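You operate a simulated robot arm through the tools that you are given. There is no shell and no other tool.

Carry out the task below with a simulated two-armed robot. There is one attempt and no reset: what you move stays moved.

TASK
Plug in both leads, set TACK and 50 A, then switch on.
Fine: each plug in the welder's socket of its colour; the red switch.

Only the result counts: the job must be done as asked and must still hold three seconds after the hand-in. Knocking over, shifting, dropping, spilling or breaking anything else fails it.

THE ROBOT
Two 7-joint arms with fingered hands on one trunk that stands fixed in place. Base frame: the origin is at the foot of the trunk, x ahead of it, y to its left, z up. Readings come in mm, degrees, newtons and seconds.
The left shoulder is at [20, 208, 1173], the right one opposite. Each reaches about 1152 mm from its shoulder. Payload 5 kg a hand.
The tool frame of a hand sits at the grasp point between the pads (the TCP): z along the fingers, y along the line on which they close. The tips reach 48 mm beyond it. The gripper opens to 160 mm; its body begins 56 mm behind the TCP. The gripper is a hand of 4 fingers: y runs from the thumb to the fingers, the wrist lies at [-26, -142, -252] in the tool frame, and closing takes about 1.5 s.
Orientation is told as [roll, pitch, yaw] about the base's x, y, z axes, in that order, counted from this pose: with the fingers straight down and the wrist toward the robot, the tool's x, y and z point along [0, 1, 0], [1, 0, 0] and [0, 0, -1] of the base frame.

THE INTERFACE
- The arms move only by the tool apply_moves. It takes "left_moves", "right_moves" or both (then of equal length, played together; a hand with none holds still); each is a list of rows, each an object of numbers (a shift or turn left out is 0, a gripper value left out holds the last): "hand": the opening, from 0 (shut) to 1 (fully open); "dx", "dy", "dz": the shift along the base's x, y, z in m; "wx", "wy", "wz": the turn, a rotation vector about the base's x, y, z in degrees. In form: [{"hand": .., "dx": .., "dy": .., "dz": .., "wx": .., "wy": .., "wz": ..}, ...]. A call has 1 to 20 rows; each row shifts and turns the commanded pose from where the row before left it. A row lasts 0.2 s, in which the tool goes at most 50 mm and 8.6 degrees; a call with a longer step from one row to the next is refused whole, and so is a gripper value outside its range. A pose out of reach is approached as far as the arm can. The call stops where the force on the tool passes 40 N (or 10 N more than at its start, if that is more) or the arm is blocked; 0.2 s more then pass. The fingers move at their own pace (about 108 mm/s each) and stop on an object; they squeeze with about 23 N. The grip force told is the motor's: it shows also when the fingers shut on nothing. Time passes only in rows, and 0.2 s behind the last, so rows that do not move let the fingers close. The reply holds the time, the measured pose of the TCP, the force on the tool along the base axes, the opening and the grip force, in the units named above and with some noise, with the torque about the TCP (base axes, N m) and any sound that the robot's microphone picked up, and new pictures: "views" is both (left out), scene, wrist or none (wrist: the cameras of the hands that moved).
- Cameras (640 x 400 px; columns grow to the right, rows downward): "scene" is now at [81.3, 66.9, 1381.2]; the picture's right is [0.62, -0.78, -0.00], its down [-0.42, -0.33, -0.85] and it looks along [0.66, 0.53, -0.53] (base axes); focal length 267 px, centre (320, 200). "left" rides on the left gripper at [-87, -132, -189] in its tool frame; the picture's right is [-0.83, -0.26, 0.49], its down [0.51, -0.71, 0.49] and it looks along [0.22, 0.66, 0.72] (tool axes); focal length 238 px, centre (320, 200). "right" rides on the right gripper at [87, -133, -189] in its tool frame; the picture's right is [-0.83, 0.26, -0.49], its down [-0.51, -0.71, 0.49] and it looks along [-0.22, 0.66, 0.72] (tool axes); focal length 238 px, centre (320, 200). There is no depth. A picture from a camera that has moved, and an enlarged one, comes with that camera's place and axes in the base frame and with its lens. The place of the scene camera against the robot may be out by one fixed shift of up to 25 mm in any direction.
- move_column(by): moves the trunk up (or, below 0, down) by that many mm; the arms and the scene camera ride with it, the base frame stays. It gives what a move gives, with no picture.
- set_grasp(shape, hand): the hand has 4 fingers and takes this shape, open, in about a second: jaw (thumb against the fingers, like two jaws); tri (thumb and two fingers); tip (a fingertip pinch); poke (one finger out to press); point (the index stretched); flat (the hand flat); cup (the hand cupped); fist (a fist). The gripper value then closes the fingers along that shape, each until it touches; the sizes above hold for jaw. It gives what a move gives, with no picture.
- pan_tilt(pan, tilt): turns the head with the scene camera to pan (to the left, within 86 degrees either way) and tilt (down, from -29 to 69), counted from straight ahead of the robot. It gives what a move gives, and a new picture of the scene camera.
- enlarge(camera, box): a new picture of the part [left, top, right, bottom] of that camera's present view, enlarged. No time passes.
- hand_in(): hands the job in; it is judged then, once.

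Places have to be worked out from the pictures, the camera data and where the tool is seen. Open the grippers and draw the arms clear of the work before you hand the job in, unless the task says otherwise.

The tools are called as a command line: name --argument value ..., lists and objects as JSON in quotes. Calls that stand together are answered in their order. apply_moves: Moves the arms, as the interface text tells. Its arguments: {"type":"object","properties":{"left_moves":{"type":"array"},"right_moves":{"type":"array"},"views":{"type":"string","enum":["both","scene","wrist","none"]}},"required":[]} The other tools are called the same way: move_column (by) moves the trunk up or down; set_grasp (shape, hand) gives the hand a shape; pan_tilt (pan, tilt) turns the head that bears the scene camera; enlarge (camera, box) takes an enlarged picture of a part of a camera's view; hand_in () hands the job in.

At the start:

```text
time_s: 0.0
left_position: [363.1, 548.6, 1208.5]
left_tcp_rot: [0.0, -0.1, 0.0]
left_force: [-0.6, -0.6, -0.1]
left_ft_torque: [0.0, 0.03, 0.0]
left_gripper_width: 159.7
left_grip_force: 0.0
left_shape: jaw
right_position: [588.6, 108.7, 1229.6]
right_tcp_rot: [0.0, 0.0, -0.1]
right_force: [-0.4, 0.2, -0.2]
right_ft_torque: [-0.02, 0.01, 0.0]
right_gripper_width: 159.9
right_grip_force: 0.0
right_shape: jaw
trunk travel left (down, up): [-175.0, 515.0]
head pan, tilt (commanded): [38.5, 32.3]
```

scene: 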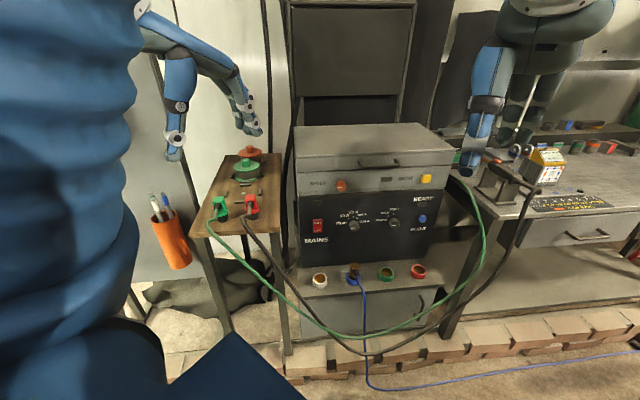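
right: 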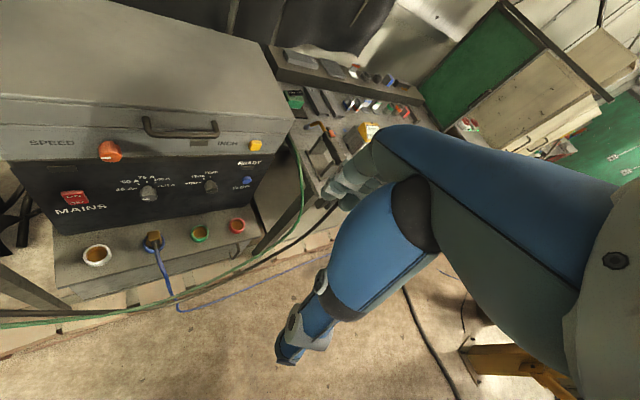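
left: 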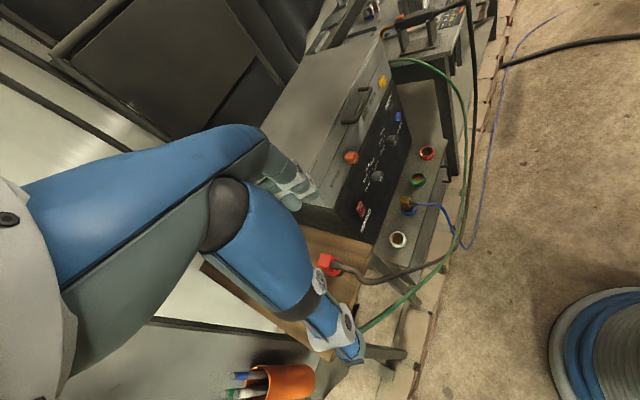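

The scene shows a welder with a dark panel (mains switch, two knobs), a row of sockets below, and the green and red plugs on a side table to the left. I take enlarged views of the panel, the sockets and the plugs.

enlarge --camera "scene" --box '[290, 160, 450, 260]'

enlarge --camera "scene" --box '[190, 140, 310, 240]'

enlarge --camera "scene" --box '[290, 240, 450, 340]'

enlarge --camera "right" --box '[40, 120, 280, 280]'

enlarge --camera "left" --box '[300, 60, 480, 280]'

```text
4.00 times, centred on (370, 210) of scene
camera zoom: at [81.3, 66.9, 1381.2], right [0.62, -0.78, 0.0], down [-0.42, -0.33, -0.85], along [0.66, 0.53, -0.53], focal length 1066 px, centre (120, 160)
```

zoom: 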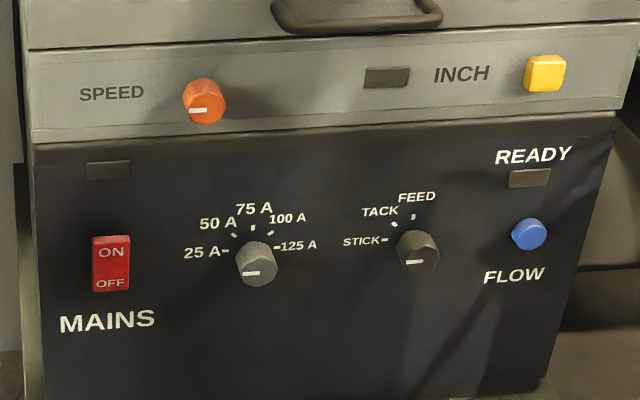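

```text
4.00 times, centred on (250, 190) of scene
camera zoom: at [81.3, 66.9, 1381.2], right [0.62, -0.78, 0.0], down [-0.42, -0.33, -0.85], along [0.66, 0.53, -0.53], focal length 1066 px, centre (600, 240)
```

zoom: 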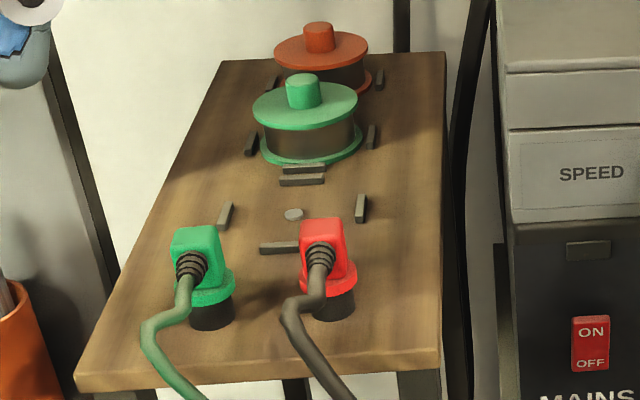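

```text
4.00 times, centred on (370, 290) of scene
camera zoom: at [81.3, 66.9, 1381.2], right [0.62, -0.78, 0.0], down [-0.42, -0.33, -0.85], along [0.66, 0.53, -0.53], focal length 1066 px, centre (120, -160)
```

zoom: 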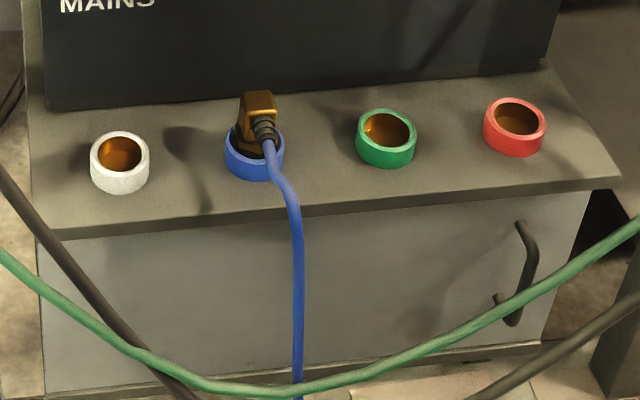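

```text
2.50 times, centred on (160, 200) of right
camera zoom: at [457.7, 195.1, 1418.3], right [0.26, -0.83, 0.49], down [-0.71, -0.51, -0.49], along [0.66, -0.22, -0.72], focal length 596 px, centre (720, 200)
```

zoom: 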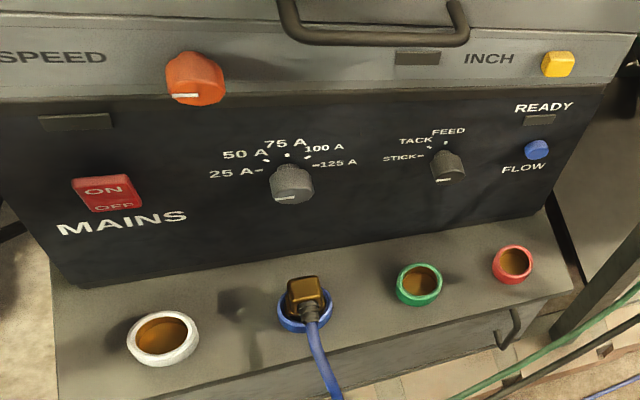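

```text
1.82 times, centred on (390, 170) of left
camera zoom: at [230.5, 461.2, 1396.7], right [-0.26, -0.83, -0.49], down [-0.71, 0.51, -0.49], along [0.66, 0.22, -0.72], focal length 433 px, centre (193, 254)
```

zoom: 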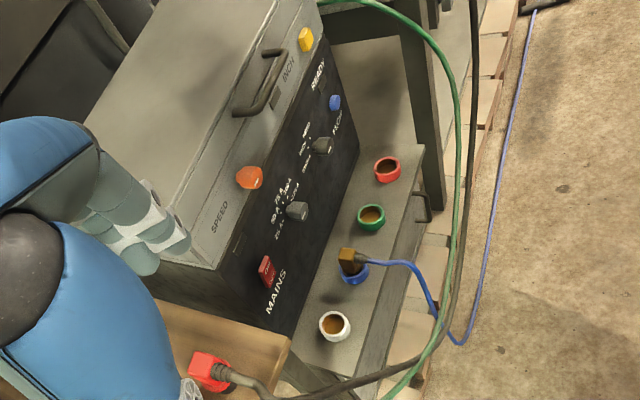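

The rough triangulation puts the red socket near (916, 208, 552) and the red plug near (463, 625, 967). I zoom in further on the plugs and knobs to learn their shape and the pointer settings.

enlarge --camera "scene" --box '[210, 185, 270, 225]'

enlarge --camera "scene" --box '[332, 200, 412, 240]'

enlarge --camera "right" --box '[120, 160, 240, 215]'

enlarge --camera "left" --box '[290, 240, 410, 370]'

enlarge --camera "left" --box '[330, 90, 450, 200]'

```text
10.00 times, centred on (240, 205) of scene
camera zoom: at [81.3, 66.9, 1381.2], right [0.62, -0.78, 0.0], down [-0.42, -0.33, -0.85], along [0.66, 0.53, -0.53], focal length 2666 px, centre (1120, 150)
```

zoom: 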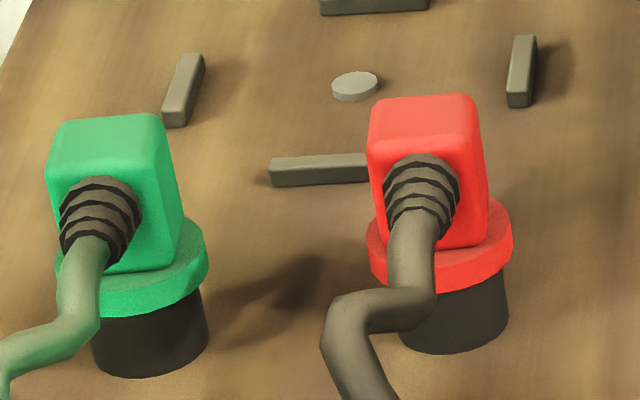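

```text
8.00 times, centred on (372, 220) of scene
camera zoom: at [81.3, 66.9, 1381.2], right [0.62, -0.78, 0.0], down [-0.42, -0.33, -0.85], along [0.66, 0.53, -0.53], focal length 2133 px, centre (-96, 40)
```

zoom: 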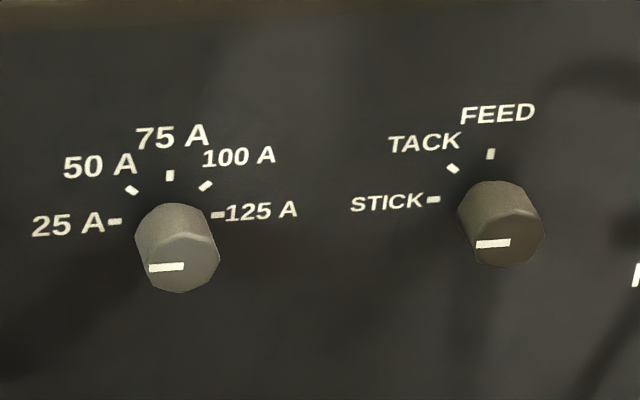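

```text
5.33 times, centred on (180, 188) of right
camera zoom: at [457.7, 195.1, 1418.3], right [0.26, -0.83, 0.49], down [-0.71, -0.51, -0.49], along [0.66, -0.22, -0.72], focal length 1271 px, centre (1067, 267)
```

zoom: 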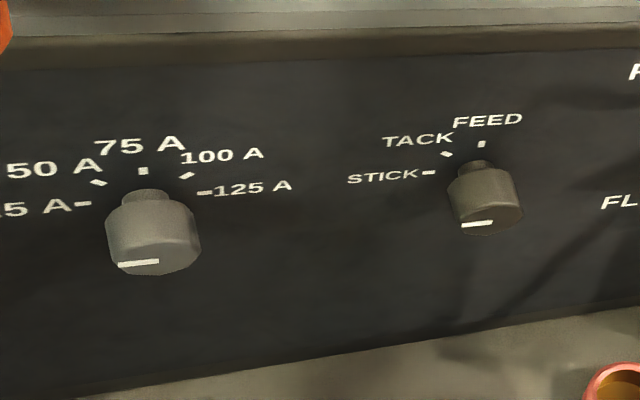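

```text
3.08 times, centred on (350, 305) of left
camera zoom: at [230.5, 461.2, 1396.7], right [-0.26, -0.83, -0.49], down [-0.71, 0.51, -0.49], along [0.66, 0.22, -0.72], focal length 733 px, centre (228, -123)
```

zoom: 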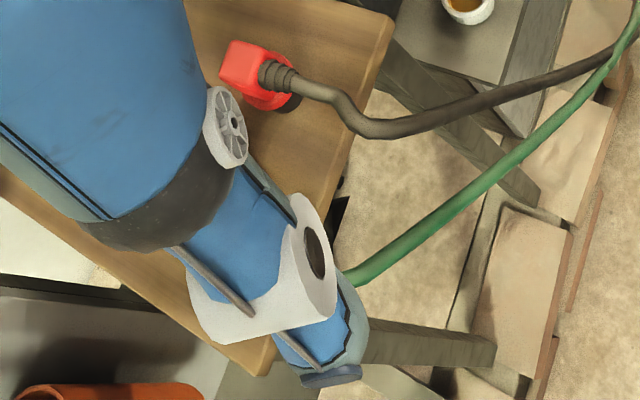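

```text
3.64 times, centred on (390, 145) of left
camera zoom: at [230.5, 461.2, 1396.7], right [-0.26, -0.83, -0.49], down [-0.71, 0.51, -0.49], along [0.66, 0.22, -0.72], focal length 867 px, centre (66, 400)
```

zoom: 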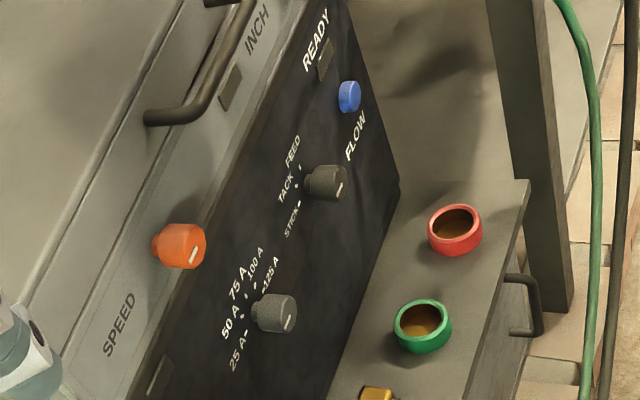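

Both knob pointers point left, the amps knob at 25 A and the mode knob at STICK, and everything is set at about 45° to my base. I turn the left hand by -45° so it can close across the plug blocks, and hover it over the plugs for a better look.

apply_moves --left_moves '[{"hand": 1, "dx": 0.003, "dy": 0.011, "wz": -5.625}, {"dx": 0.003, "dy": 0.011, "wz": -5.625}, {"dx": 0.003, "dy": 0.011, "wz": -5.625}, {"dx": 0.003, "dy": 0.011, "wz": -5.625}, {"dx": 0.003, "dy": 0.011, "wz": -5.625}, {"dx": 0.003, "dy": 0.011, "wz": -5.625}, {"dx": 0.003, "dy": 0.011, "wz": -5.625}, {"dx": 0.003, "dy": 0.011, "wz": -5.625}]' --views "both"

```text
time_s: 1.8
left_position: [387.6, 636.9, 1204.9]
left_tcp_rot: [0.0, 0.1, -45.0]
left_force: [0.0, 0.4, 0.0]
left_ft_torque: [-0.06, 0.02, -0.02]
left_gripper_width: 159.6
left_grip_force: 0.1
left_shape: jaw
right_position: [590.6, 110.0, 1229.3]
right_tcp_rot: [-0.1, 0.0, 0.1]
right_force: [0.0, -0.5, 0.5]
right_ft_torque: [-0.07, 0.0, -0.02]
right_gripper_width: 159.8
right_grip_force: 0.1
right_shape: jaw
trunk travel left (down, up): [-175.0, 515.0]
head pan, tilt (commanded): [38.5, 32.3]
camera scene: at [81.9, 67.8, 1381.1], right [0.62, -0.78, 0.0], down [-0.42, -0.33, -0.84], along [0.66, 0.53, -0.54], focal length 267 px, centre (320, 200)
camera left: at [232.4, 669.7, 1394.3], right [-0.77, -0.41, -0.49], down [-0.14, 0.86, -0.49], along [0.62, -0.31, -0.72], focal length 238 px, centre (320, 200)
```

scene: 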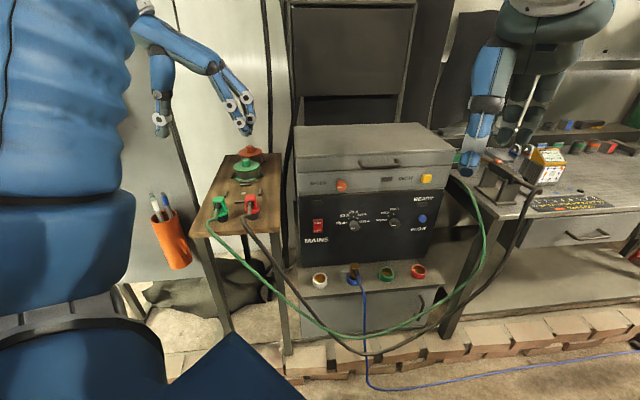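
left: 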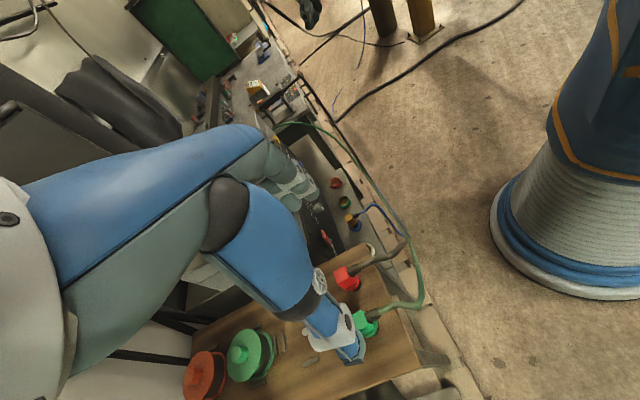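

The plugs now show to the right of the thumb in the left wrist view. I enlarge it to measure them.

enlarge --camera "left" --box '[290, 220, 450, 380]'

enlarge --camera "scene" --box '[195, 140, 285, 240]'

```text
2.50 times, centred on (370, 300) of left
camera zoom: at [232.4, 669.7, 1394.3], right [-0.77, -0.41, -0.49], down [-0.14, 0.86, -0.49], along [0.62, -0.31, -0.72], focal length 596 px, centre (195, -50)
```

zoom: 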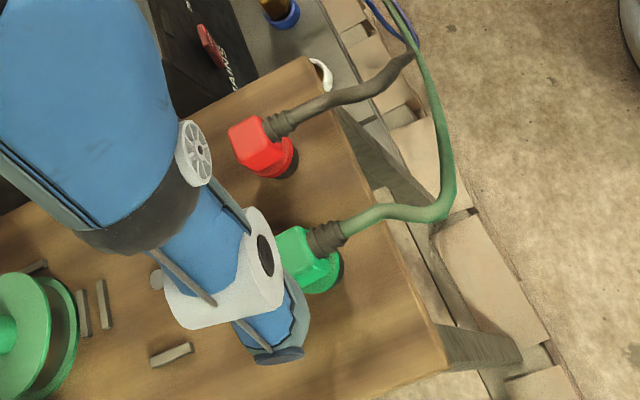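

```text
4.00 times, centred on (240, 190) of scene
camera zoom: at [81.9, 67.8, 1381.1], right [0.62, -0.78, 0.0], down [-0.42, -0.33, -0.84], along [0.66, 0.53, -0.54], focal length 1066 px, centre (640, 240)
```

zoom: 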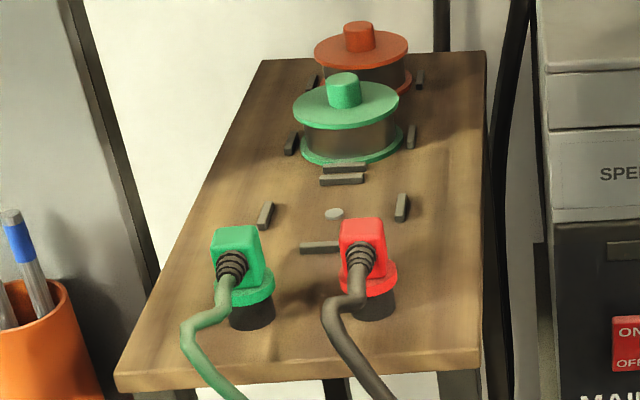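

From two wrist views the red block centre is at about (475, 636, 940) and the green at about (405, 695, 940). I try the tri shape on the left hand and look at how the fingers sit.

set_grasp --hand "left" --shape "tri"

enlarge --camera "left" --box '[160, 80, 480, 400]'

enlarge --camera "scene" --box '[130, 10, 290, 150]'

```text
time_s: 2.7
left_position: [386.5, 636.5, 1207.3]
left_tcp_rot: [0.0, 0.1, -44.9]
left_force: [0.3, -1.0, -0.7]
left_ft_torque: [-0.03, 0.0, -0.01]
left_gripper_width: 159.7
left_grip_force: 0.1
left_shape: tri
right_position: [588.6, 107.9, 1229.2]
right_tcp_rot: [0.1, 0.0, 0.0]
right_force: [-0.1, 0.0, -0.3]
right_ft_torque: [0.0, 0.01, 0.0]
right_gripper_width: 159.8
right_grip_force: 0.0
right_shape: jaw
trunk travel left (down, up): [-175.0, 515.0]
head pan, tilt (commanded): [38.5, 32.3]
```

```text
1.25 times, centred on (320, 240) of left
camera zoom: at [231.8, 668.5, 1394.9], right [-0.77, -0.41, -0.49], down [-0.15, 0.86, -0.49], along [0.62, -0.31, -0.72], focal length 298 px, centre (320, 150)
```

zoom: 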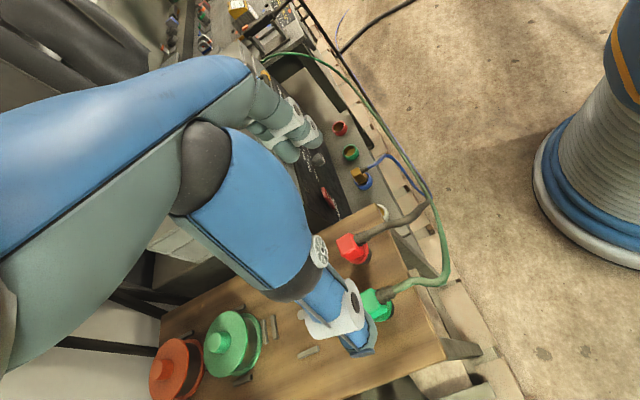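

```text
2.86 times, centred on (210, 80) of scene
camera zoom: at [81.5, 67.2, 1381.2], right [0.62, -0.78, 0.0], down [-0.42, -0.33, -0.84], along [0.66, 0.53, -0.53], focal length 762 px, centre (634, 543)
```

zoom: 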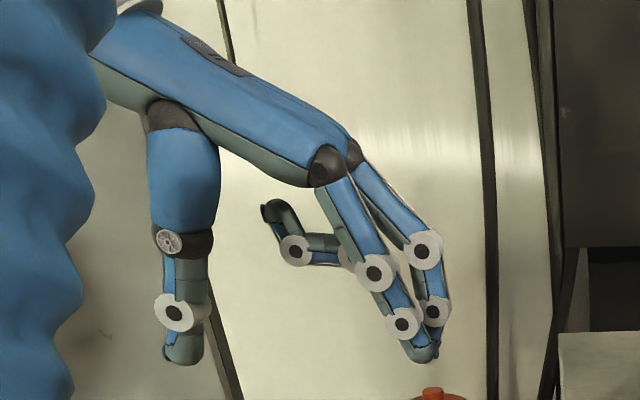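

Tri leaves the thumb and two fingers out and curls the third. I half-close it in the air to see where the tips meet relative to the TCP.

apply_moves --left_moves '[{"hand": 0.2}, {}, {}, {}, {}, {}]' --views "both"

enlarge --camera "scene" --box '[130, 30, 290, 150]'

enlarge --camera "left" --box '[200, 100, 440, 340]'

```text
time_s: 4.1
left_position: [387.2, 636.4, 1207.2]
left_tcp_rot: [0.0, 0.0, -44.9]
left_force: [-0.4, 0.6, -0.3]
left_ft_torque: [-0.02, 0.01, -0.01]
left_gripper_width: 32.4
left_grip_force: 0.0
left_shape: tri
right_position: [589.6, 109.0, 1229.5]
right_tcp_rot: [0.0, 0.0, 0.0]
right_force: [-0.7, -0.4, -0.7]
right_ft_torque: [0.03, 0.0, -0.01]
right_gripper_width: 159.5
right_grip_force: 0.1
right_shape: jaw
trunk travel left (down, up): [-175.0, 515.0]
head pan, tilt (commanded): [38.5, 32.3]
camera scene: at [81.4, 67.0, 1381.2], right [0.62, -0.78, 0.0], down [-0.42, -0.33, -0.85], along [0.66, 0.53, -0.53], focal length 267 px, centre (320, 200)
camera left: at [231.7, 668.4, 1395.0], right [-0.77, -0.41, -0.49], down [-0.14, 0.86, -0.49], along [0.62, -0.31, -0.72], focal length 238 px, centre (320, 200)
```

scene: 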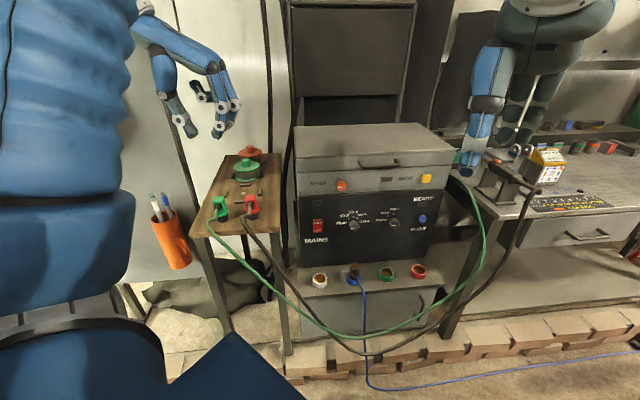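
left: 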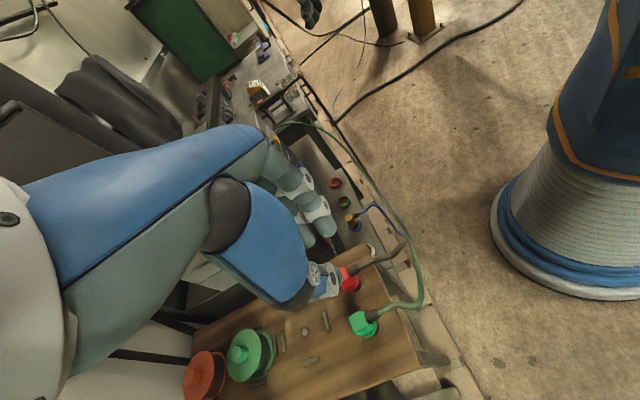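

```text
3.33 times, centred on (210, 90) of scene
camera zoom: at [81.4, 67.0, 1381.2], right [0.62, -0.78, 0.0], down [-0.42, -0.33, -0.85], along [0.66, 0.53, -0.53], focal length 889 px, centre (687, 567)
```

zoom: 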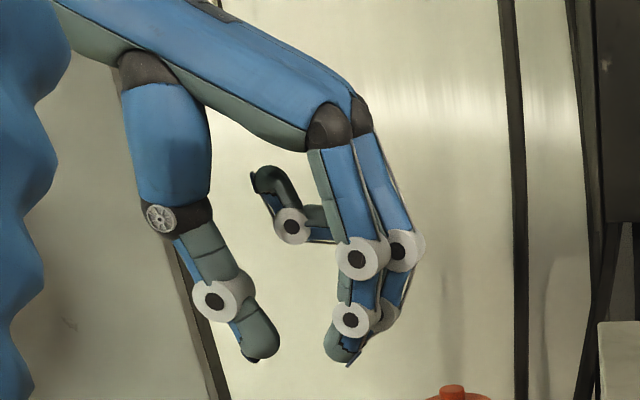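

```text
1.67 times, centred on (320, 220) of left
camera zoom: at [231.7, 668.4, 1395.0], right [-0.77, -0.41, -0.49], down [-0.14, 0.86, -0.49], along [0.62, -0.31, -0.72], focal length 397 px, centre (320, 167)
```

zoom: 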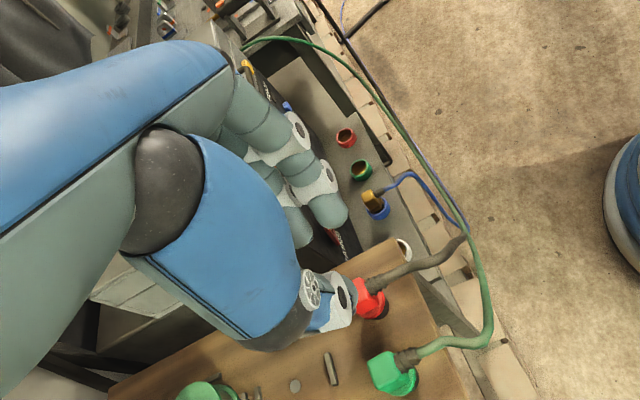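

The tips meet centred under the TCP. With the thumb clear, I enlarge the green plug in the left view to pin down its position.

enlarge --camera "left" --box '[320, 250, 400, 350]'

```text
4.00 times, centred on (360, 300) of left
camera zoom: at [231.7, 668.4, 1395.0], right [-0.77, -0.41, -0.49], down [-0.14, 0.86, -0.49], along [0.62, -0.31, -0.72], focal length 953 px, centre (160, -200)
```

zoom: 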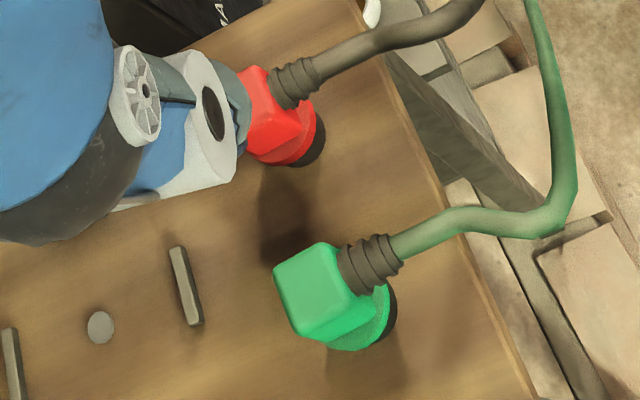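

The green block top centre lies near (407, 696). I lower the open hand to hover about 80 mm above it for a second viewpoint.

apply_moves --left_moves '[{"hand": 0.45, "dx": 0.005, "dy": 0.015, "dz": -0.035}, {"dx": 0.005, "dy": 0.015, "dz": -0.035}, {"dx": 0.005, "dy": 0.015, "dz": -0.035}, {"dx": 0.005, "dy": 0.015, "dz": -0.035}, {}]' --views "both"

enlarge --camera "left" --box '[260, 200, 420, 320]'

enlarge --camera "scene" --box '[170, 120, 290, 240]'

```text
time_s: 5.3
left_position: [406.5, 695.4, 1066.1]
left_tcp_rot: [0.1, 0.0, -44.9]
left_force: [-0.2, -0.4, 0.9]
left_ft_torque: [0.06, 0.01, 0.02]
left_gripper_width: 71.5
left_grip_force: 0.1
left_shape: tri
right_position: [589.2, 106.9, 1229.2]
right_tcp_rot: [0.0, 0.1, -0.1]
right_force: [-0.9, -1.1, 0.9]
right_ft_torque: [0.07, -0.06, 0.02]
right_gripper_width: 159.5
right_grip_force: 0.0
right_shape: jaw
trunk travel left (down, up): [-175.0, 515.0]
head pan, tilt (commanded): [38.5, 32.3]
camera scene: at [80.7, 65.8, 1381.4], right [0.62, -0.78, 0.0], down [-0.42, -0.33, -0.85], along [0.66, 0.53, -0.53], focal length 267 px, centre (320, 200)
camera left: at [251.8, 727.8, 1254.1], right [-0.77, -0.41, -0.49], down [-0.14, 0.86, -0.49], along [0.62, -0.31, -0.72], focal length 238 px, centre (320, 200)
```

scene: 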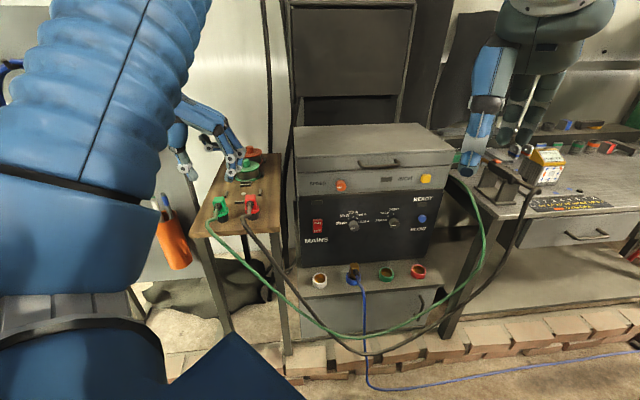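
left: 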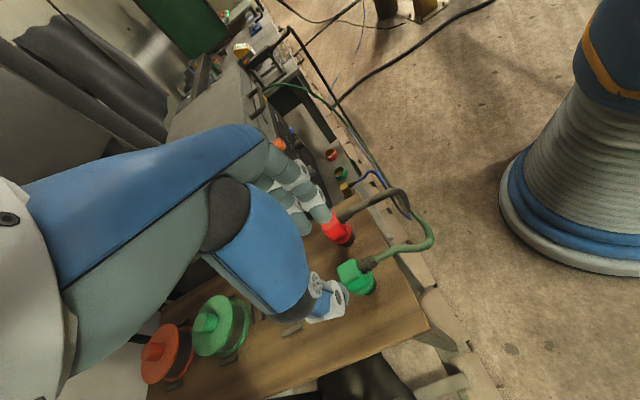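

```text
3.33 times, centred on (340, 260) of left
camera zoom: at [251.8, 727.8, 1254.1], right [-0.77, -0.41, -0.49], down [-0.14, 0.86, -0.49], along [0.62, -0.31, -0.72], focal length 794 px, centre (253, 0)
```

zoom: 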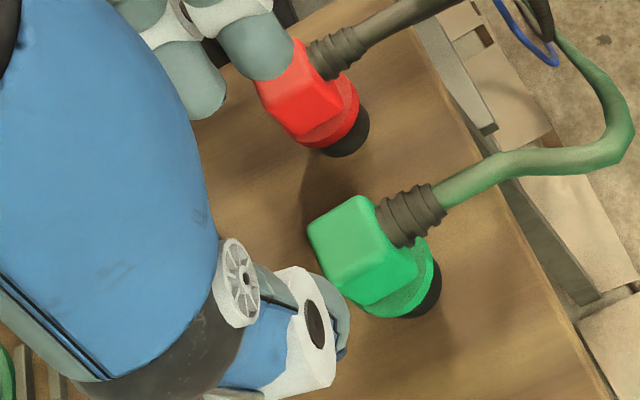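

```text
3.33 times, centred on (230, 180) of scene
camera zoom: at [80.7, 65.8, 1381.4], right [0.62, -0.78, 0.0], down [-0.42, -0.33, -0.85], along [0.66, 0.53, -0.53], focal length 889 px, centre (620, 267)
```

zoom: 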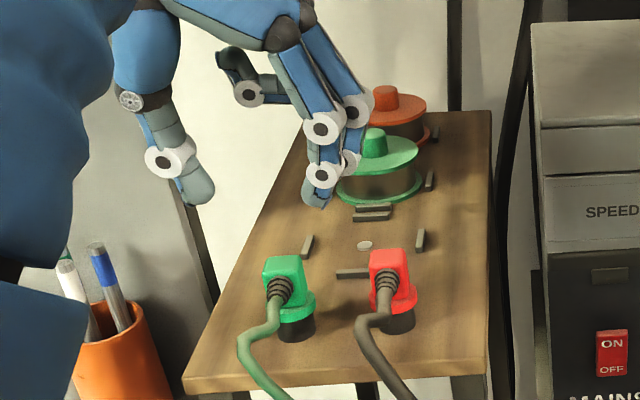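

Two wrist views agree on the green block top centre at (410, 696, 953), and the scene camera shift comes out near (-15, -25, -5). I descend until the tips straddle the block just above the flange, then check before closing.

apply_moves --left_moves '[{"hand": 0.42, "dx": 0.0035, "dy": 0.0006, "dz": -0.03}, {"dz": -0.03}, {"dz": -0.02}, {"dz": -0.012}, {}]' --views "both"

enlarge --camera "left" --box '[260, 180, 400, 300]'

enlarge --camera "scene" --box '[190, 160, 280, 230]'

```text
time_s: 6.3
left_position: [414.6, 694.5, 984.6]
left_tcp_rot: [0.5, -0.5, -45.0]
left_force: [-2.5, 3.0, 26.1]
left_ft_torque: [-1.1, -1.43, -0.02]
left_gripper_width: 67.5
left_grip_force: 0.0
left_shape: tri
right_position: [589.8, 108.9, 1228.9]
right_tcp_rot: [0.0, -0.1, 0.1]
right_force: [1.1, 0.7, -0.5]
right_ft_torque: [-0.07, 0.07, 0.01]
right_gripper_width: 159.6
right_grip_force: 0.1
right_shape: jaw
trunk travel left (down, up): [-175.0, 515.0]
head pan, tilt (commanded): [38.5, 32.3]
stopped in row 4 (left hand): the force on the tool passed its limit at 48 N (the readings are from after the stop); the commanded pose is now the measured one
camera scene: at [80.6, 66.5, 1381.5], right [0.62, -0.78, 0.0], down [-0.42, -0.33, -0.85], along [0.66, 0.53, -0.53], focal length 267 px, centre (320, 200)
camera left: at [256.0, 727.6, 1170.8], right [-0.77, -0.41, -0.5], down [-0.14, 0.86, -0.49], along [0.63, -0.31, -0.71], focal length 238 px, centre (320, 200)
```

scene: 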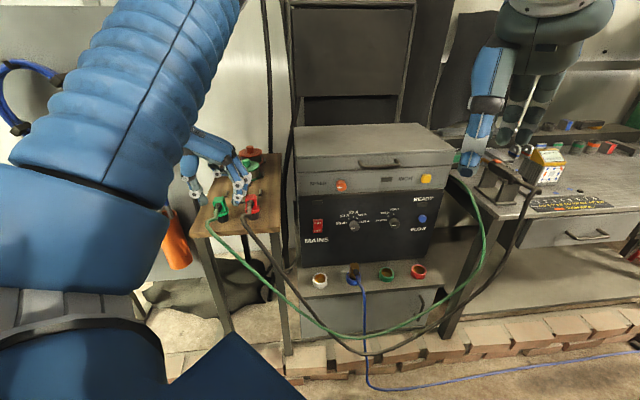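
left: 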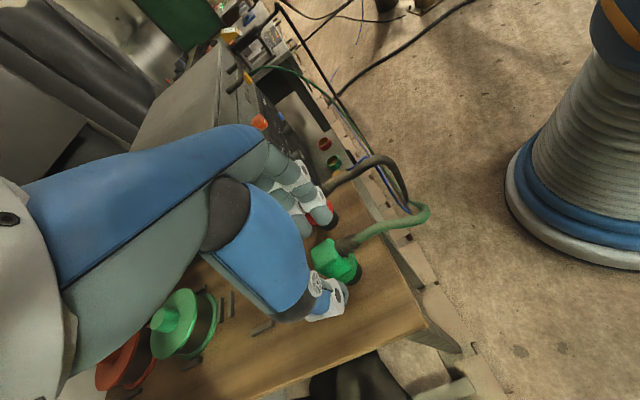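

```text
3.33 times, centred on (330, 240) of left
camera zoom: at [256.0, 727.6, 1170.8], right [-0.77, -0.41, -0.5], down [-0.14, 0.86, -0.49], along [0.63, -0.31, -0.71], focal length 794 px, centre (287, 67)
```

zoom: 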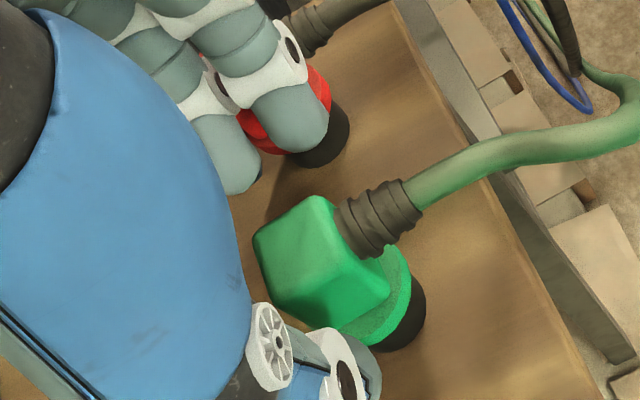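

```text
5.71 times, centred on (235, 195) of scene
camera zoom: at [80.6, 66.5, 1381.5], right [0.62, -0.78, 0.0], down [-0.42, -0.33, -0.85], along [0.66, 0.53, -0.53], focal length 1524 px, centre (806, 229)
```

zoom: 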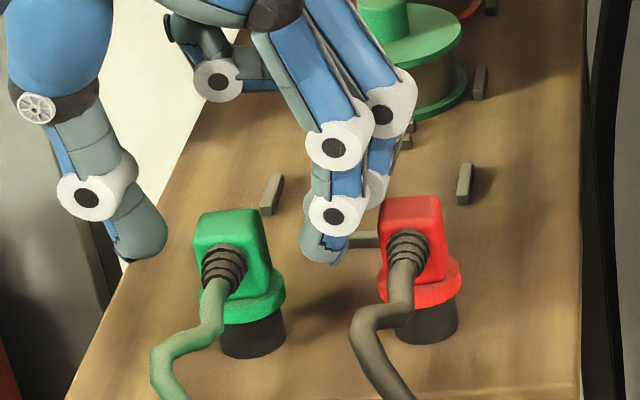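

The stop came from the finger knuckles: the torque puts the contact about 69 mm to the finger side, on top of the red plug. I back up straight, narrow the opening to about 45 mm and look again.

apply_moves --left_moves '[{"dz": 0.03}, {"hand": 0.29, "dx": -0.003, "dy": 0.001, "dz": 0.015}, {}, {}, {}]' --views "both"

enlarge --camera "left" --box '[260, 180, 400, 300]'

enlarge --camera "scene" --box '[190, 150, 280, 230]'

```text
time_s: 7.5
left_position: [409.9, 695.6, 1026.1]
left_tcp_rot: [0.4, -0.3, -45.0]
left_force: [0.3, -0.2, -0.3]
left_ft_torque: [-0.01, 0.01, 0.01]
left_gripper_width: 47.0
left_grip_force: 0.2
left_shape: tri
right_position: [590.1, 109.3, 1229.7]
right_tcp_rot: [0.1, 0.1, 0.1]
right_force: [0.2, 0.3, -0.6]
right_ft_torque: [0.01, 0.04, -0.02]
right_gripper_width: 159.8
right_grip_force: 0.0
right_shape: jaw
trunk travel left (down, up): [-175.0, 515.0]
head pan, tilt (commanded): [38.5, 32.3]
camera scene: at [81.5, 67.1, 1381.2], right [0.62, -0.78, 0.0], down [-0.42, -0.33, -0.84], along [0.66, 0.53, -0.53], focal length 267 px, centre (320, 200)
camera left: at [254.1, 728.6, 1213.4], right [-0.77, -0.41, -0.49], down [-0.14, 0.86, -0.49], along [0.62, -0.31, -0.72], focal length 238 px, centre (320, 200)
```

scene: 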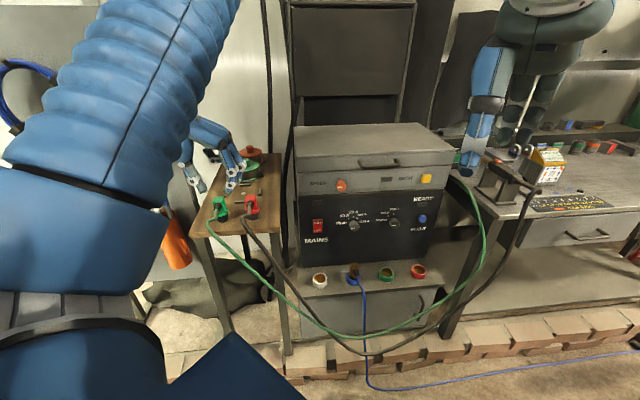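
left: 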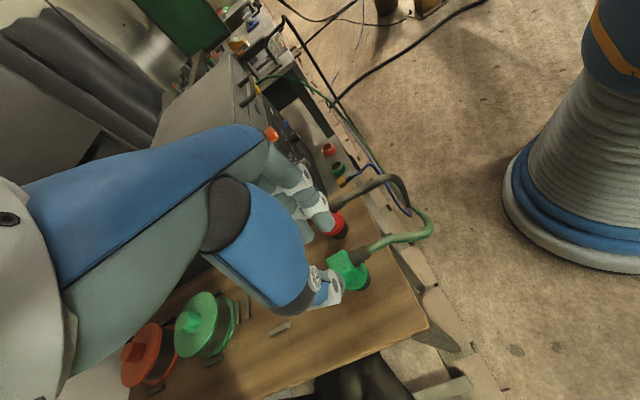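

```text
3.33 times, centred on (330, 240) of left
camera zoom: at [254.1, 728.6, 1213.4], right [-0.77, -0.41, -0.49], down [-0.14, 0.86, -0.49], along [0.62, -0.31, -0.72], focal length 794 px, centre (287, 67)
```

zoom: 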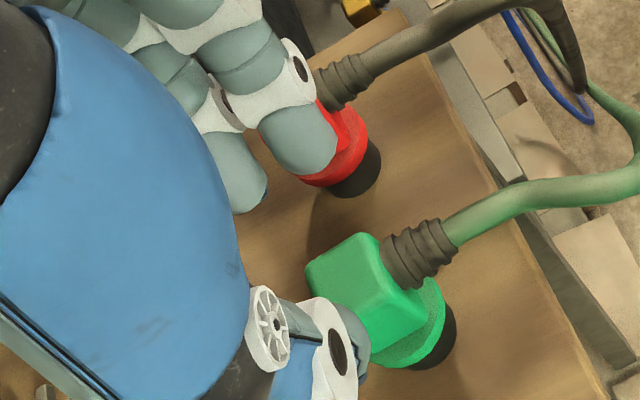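

```text
5.00 times, centred on (235, 190) of scene
camera zoom: at [81.5, 67.1, 1381.2], right [0.62, -0.78, 0.0], down [-0.42, -0.33, -0.84], along [0.66, 0.53, -0.53], focal length 1333 px, centre (745, 250)
```

zoom: 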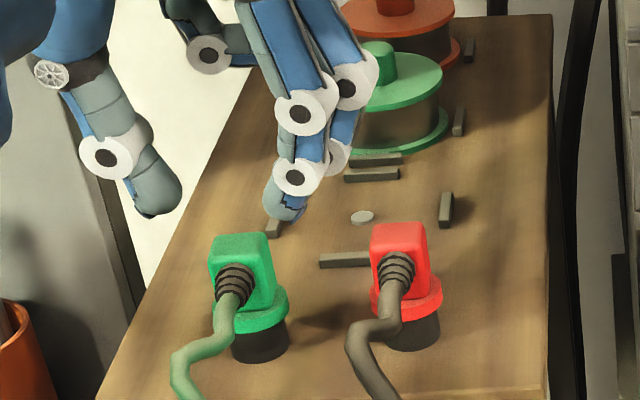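

The wrist view puts the two fingers at tool x of about -7 and +21, inner faces at about +21 mm, and the thumb further out at about -38. I shift the hand slightly to centre that on the green block and lower in small steps.

apply_moves --left_moves '[{"dx": -0.002, "dy": -0.0075, "dz": -0.015}, {"dz": -0.015}, {"dz": -0.012}, {"dz": -0.01}, {}]' --views "both"

enlarge --camera "left" --box '[260, 180, 400, 300]'

enlarge --camera "scene" --box '[190, 150, 280, 230]'

```text
time_s: 8.7
left_position: [407.6, 688.1, 975.8]
left_tcp_rot: [0.3, -0.3, -45.0]
left_force: [0.1, -0.3, 0.3]
left_ft_torque: [-0.01, -0.01, 0.02]
left_gripper_width: 46.7
left_grip_force: 0.1
left_shape: tri
right_position: [589.8, 106.8, 1229.9]
right_tcp_rot: [0.0, 0.0, 0.2]
right_force: [0.3, 0.3, -0.2]
right_ft_torque: [0.01, -0.03, -0.02]
right_gripper_width: 159.8
right_grip_force: 0.2
right_shape: jaw
trunk travel left (down, up): [-175.0, 515.0]
head pan, tilt (commanded): [38.5, 32.3]
camera scene: at [81.3, 66.9, 1381.3], right [0.62, -0.78, 0.0], down [-0.42, -0.33, -0.85], along [0.66, 0.53, -0.53], focal length 267 px, centre (320, 200)
camera left: at [251.7, 720.9, 1162.6], right [-0.77, -0.41, -0.49], down [-0.14, 0.86, -0.49], along [0.62, -0.31, -0.72], focal length 238 px, centre (320, 200)
```

scene: 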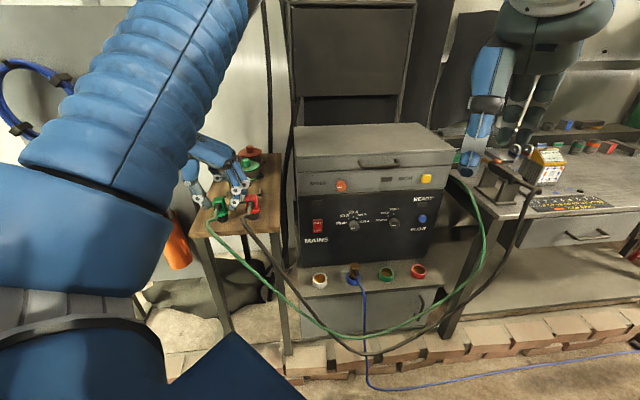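
left: 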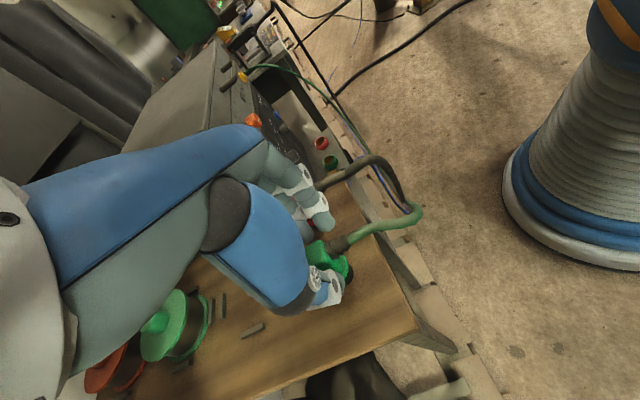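

```text
3.33 times, centred on (330, 240) of left
camera zoom: at [251.7, 720.9, 1162.6], right [-0.77, -0.41, -0.49], down [-0.14, 0.86, -0.49], along [0.62, -0.31, -0.72], focal length 794 px, centre (287, 67)
```

zoom: 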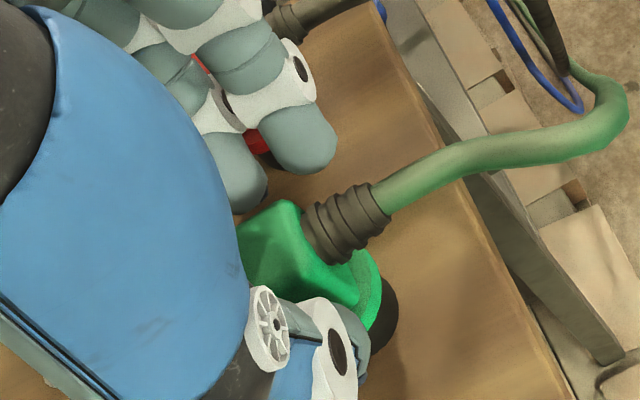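

```text
5.00 times, centred on (235, 190) of scene
camera zoom: at [81.3, 66.9, 1381.3], right [0.62, -0.78, 0.0], down [-0.42, -0.33, -0.85], along [0.66, 0.53, -0.53], focal length 1333 px, centre (745, 250)
```

zoom: 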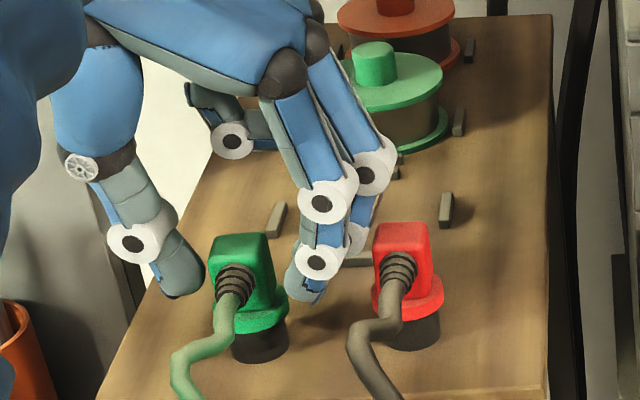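

The tips straddle the green block with a few millimetres to spare and no contact force. I close the hand on the block.

apply_moves --left_moves '[{"hand": 0.0}, {}, {}, {}, {}, {}]' --views "both"

enlarge --camera "left" --box '[260, 180, 400, 300]'

enlarge --camera "scene" --box '[190, 150, 280, 230]'

```text
time_s: 10.1
left_position: [408.6, 688.5, 975.1]
left_tcp_rot: [0.2, -0.2, -45.0]
left_force: [-0.4, 0.1, 0.2]
left_ft_torque: [0.01, 0.02, 0.02]
left_gripper_width: 23.5
left_grip_force: 22.8
left_shape: tri
right_position: [589.6, 107.8, 1229.1]
right_tcp_rot: [0.1, 0.0, 0.1]
right_force: [-0.3, -0.2, -0.3]
right_ft_torque: [-0.02, 0.02, 0.0]
right_gripper_width: 159.6
right_grip_force: 0.0
right_shape: jaw
trunk travel left (down, up): [-175.0, 515.0]
head pan, tilt (commanded): [38.5, 32.3]
camera scene: at [81.5, 67.1, 1381.2], right [0.62, -0.78, 0.0], down [-0.42, -0.33, -0.84], along [0.66, 0.53, -0.53], focal length 267 px, centre (320, 200)
camera left: at [252.0, 721.1, 1162.6], right [-0.77, -0.41, -0.49], down [-0.14, 0.86, -0.49], along [0.62, -0.31, -0.72], focal length 238 px, centre (320, 200)
```

scene: 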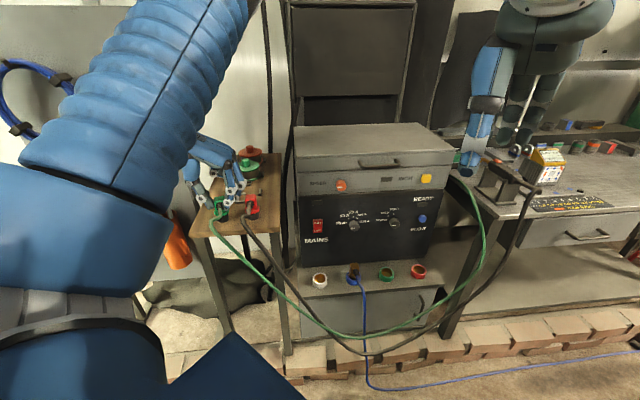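
left: 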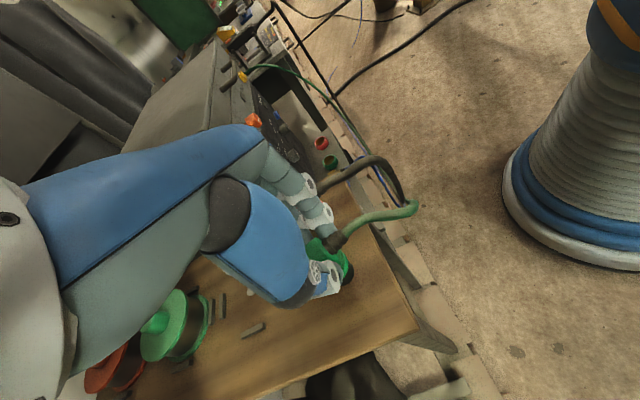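

```text
3.33 times, centred on (330, 240) of left
camera zoom: at [252.0, 721.1, 1162.6], right [-0.77, -0.41, -0.49], down [-0.14, 0.86, -0.49], along [0.62, -0.31, -0.72], focal length 794 px, centre (287, 67)
```

zoom: 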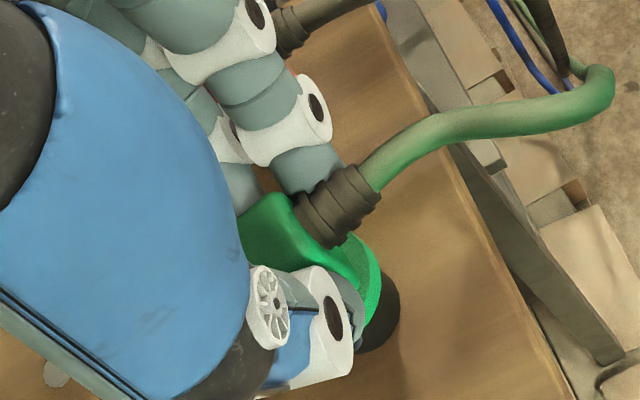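

```text
5.00 times, centred on (235, 190) of scene
camera zoom: at [81.5, 67.1, 1381.2], right [0.62, -0.78, 0.0], down [-0.42, -0.33, -0.84], along [0.66, 0.53, -0.53], focal length 1333 px, centre (745, 250)
```

zoom: 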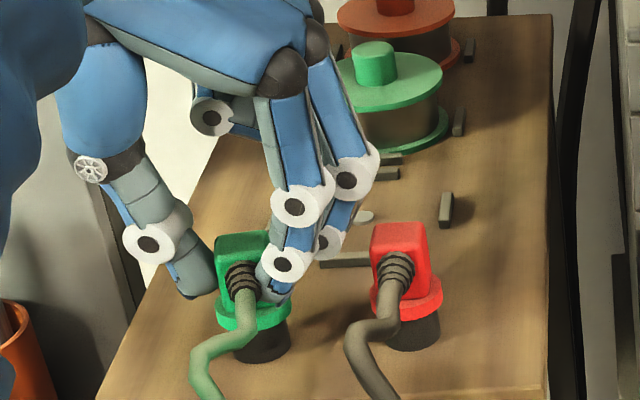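

The grip reads 22.8 N with the fingers stopped on the block. I lift 40 mm straight up and check that the plug comes along.

apply_moves --left_moves '[{"dz": 0.01}, {"dz": 0.015}, {"dz": 0.015}, {}]' --views "both"

enlarge --camera "left" --box '[260, 180, 400, 300]'

enlarge --camera "scene" --box '[190, 150, 280, 230]'

```text
time_s: 11.1
left_position: [408.1, 690.1, 1013.7]
left_tcp_rot: [0.3, -0.3, -45.1]
left_force: [0.5, -0.5, -0.7]
left_ft_torque: [-0.04, -0.02, -0.02]
left_gripper_width: 23.2
left_grip_force: 23.3
left_shape: tri
right_position: [589.0, 109.2, 1228.1]
right_tcp_rot: [0.0, 0.1, 0.2]
right_force: [0.1, 0.1, -0.4]
right_ft_torque: [0.0, 0.02, 0.0]
right_gripper_width: 159.5
right_grip_force: 0.0
right_shape: jaw
trunk travel left (down, up): [-175.0, 515.0]
head pan, tilt (commanded): [38.5, 32.3]
camera scene: at [81.6, 67.4, 1381.2], right [0.62, -0.78, 0.0], down [-0.42, -0.33, -0.84], along [0.66, 0.53, -0.53], focal length 267 px, centre (320, 200)
camera left: at [251.4, 721.5, 1200.9], right [-0.77, -0.41, -0.49], down [-0.14, 0.86, -0.49], along [0.62, -0.31, -0.72], focal length 238 px, centre (320, 200)
```

scene: 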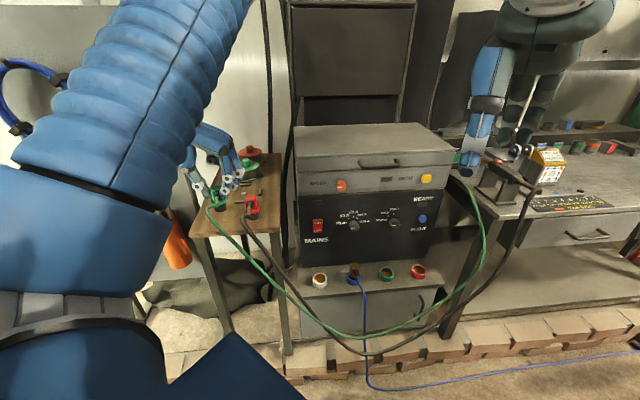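
left: 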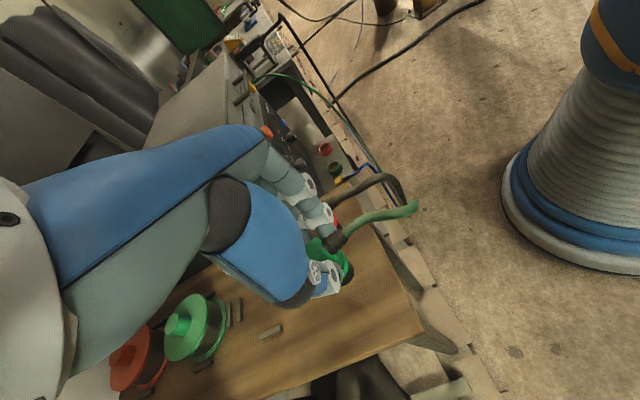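

```text
3.33 times, centred on (330, 240) of left
camera zoom: at [251.4, 721.5, 1200.9], right [-0.77, -0.41, -0.49], down [-0.14, 0.86, -0.49], along [0.62, -0.31, -0.72], focal length 794 px, centre (287, 67)
```

zoom: 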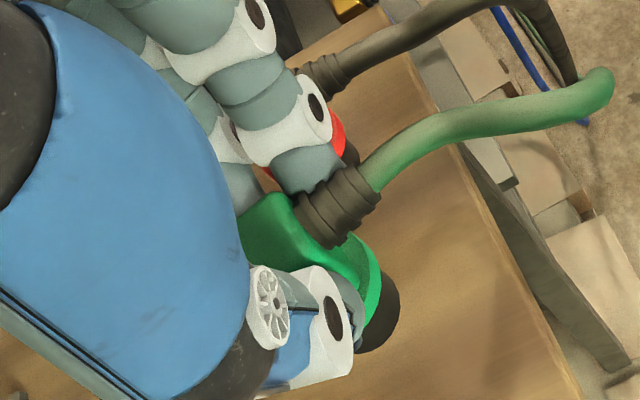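

```text
5.00 times, centred on (235, 190) of scene
camera zoom: at [81.6, 67.4, 1381.2], right [0.62, -0.78, 0.0], down [-0.42, -0.33, -0.84], along [0.66, 0.53, -0.53], focal length 1333 px, centre (745, 250)
```

zoom: 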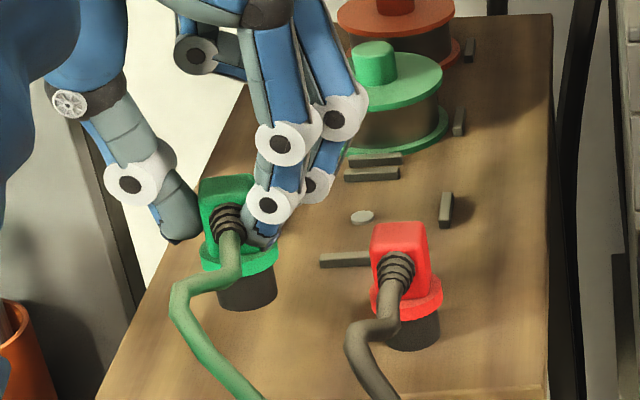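

The plug lifted cleanly and hangs upright in the grip. I raise it, draw it out from the table edge towards me and then carry it along the welder front, keeping clear of the panel.

apply_moves --left_moves '[{"dz": 0.03}, {"dz": 0.035}, {"dx": -0.015, "dy": -0.015, "dz": 0.03}, {"dx": -0.02, "dy": -0.02}, {"dx": -0.01, "dy": -0.02}, {"dx": 0.02, "dy": -0.025}, {"dx": 0.025, "dy": -0.025}, {"dx": 0.025, "dy": -0.025}, {"dx": 0.025, "dy": -0.025}]' --views "both"

```text
time_s: 13.1
left_position: [459.6, 536.0, 1111.6]
left_tcp_rot: [0.4, -0.2, -44.9]
left_force: [0.7, -1.2, -1.3]
left_ft_torque: [0.06, 0.03, 0.01]
left_gripper_width: 23.0
left_grip_force: 22.9
left_shape: tri
right_position: [591.0, 108.0, 1228.7]
right_tcp_rot: [0.1, 0.2, -0.1]
right_force: [1.4, -0.3, -0.8]
right_ft_torque: [0.12, 0.06, 0.03]
right_gripper_width: 159.6
right_grip_force: 0.0
right_shape: jaw
trunk travel left (down, up): [-175.0, 515.0]
head pan, tilt (commanded): [38.5, 32.3]
camera scene: at [81.9, 66.0, 1381.2], right [0.62, -0.78, 0.0], down [-0.42, -0.33, -0.85], along [0.66, 0.53, -0.53], focal length 267 px, centre (320, 200)
camera left: at [302.1, 565.7, 1298.2], right [-0.77, -0.41, -0.49], down [-0.14, 0.86, -0.49], along [0.62, -0.31, -0.72], focal length 238 px, centre (320, 200)
```

scene: 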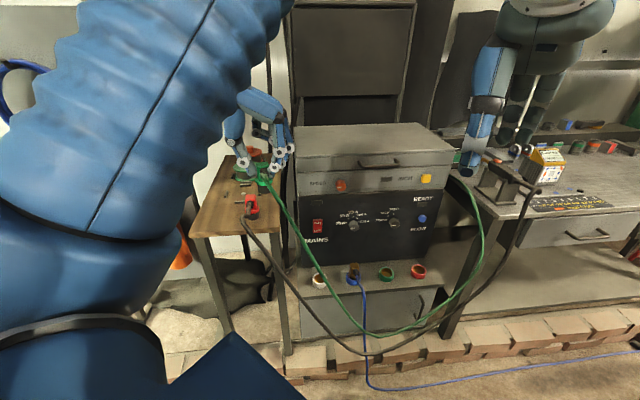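
left: 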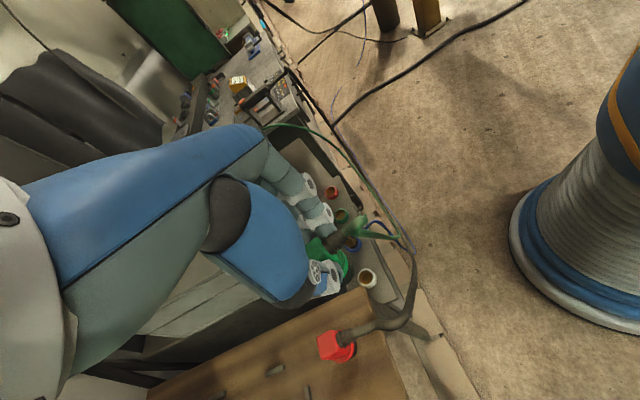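

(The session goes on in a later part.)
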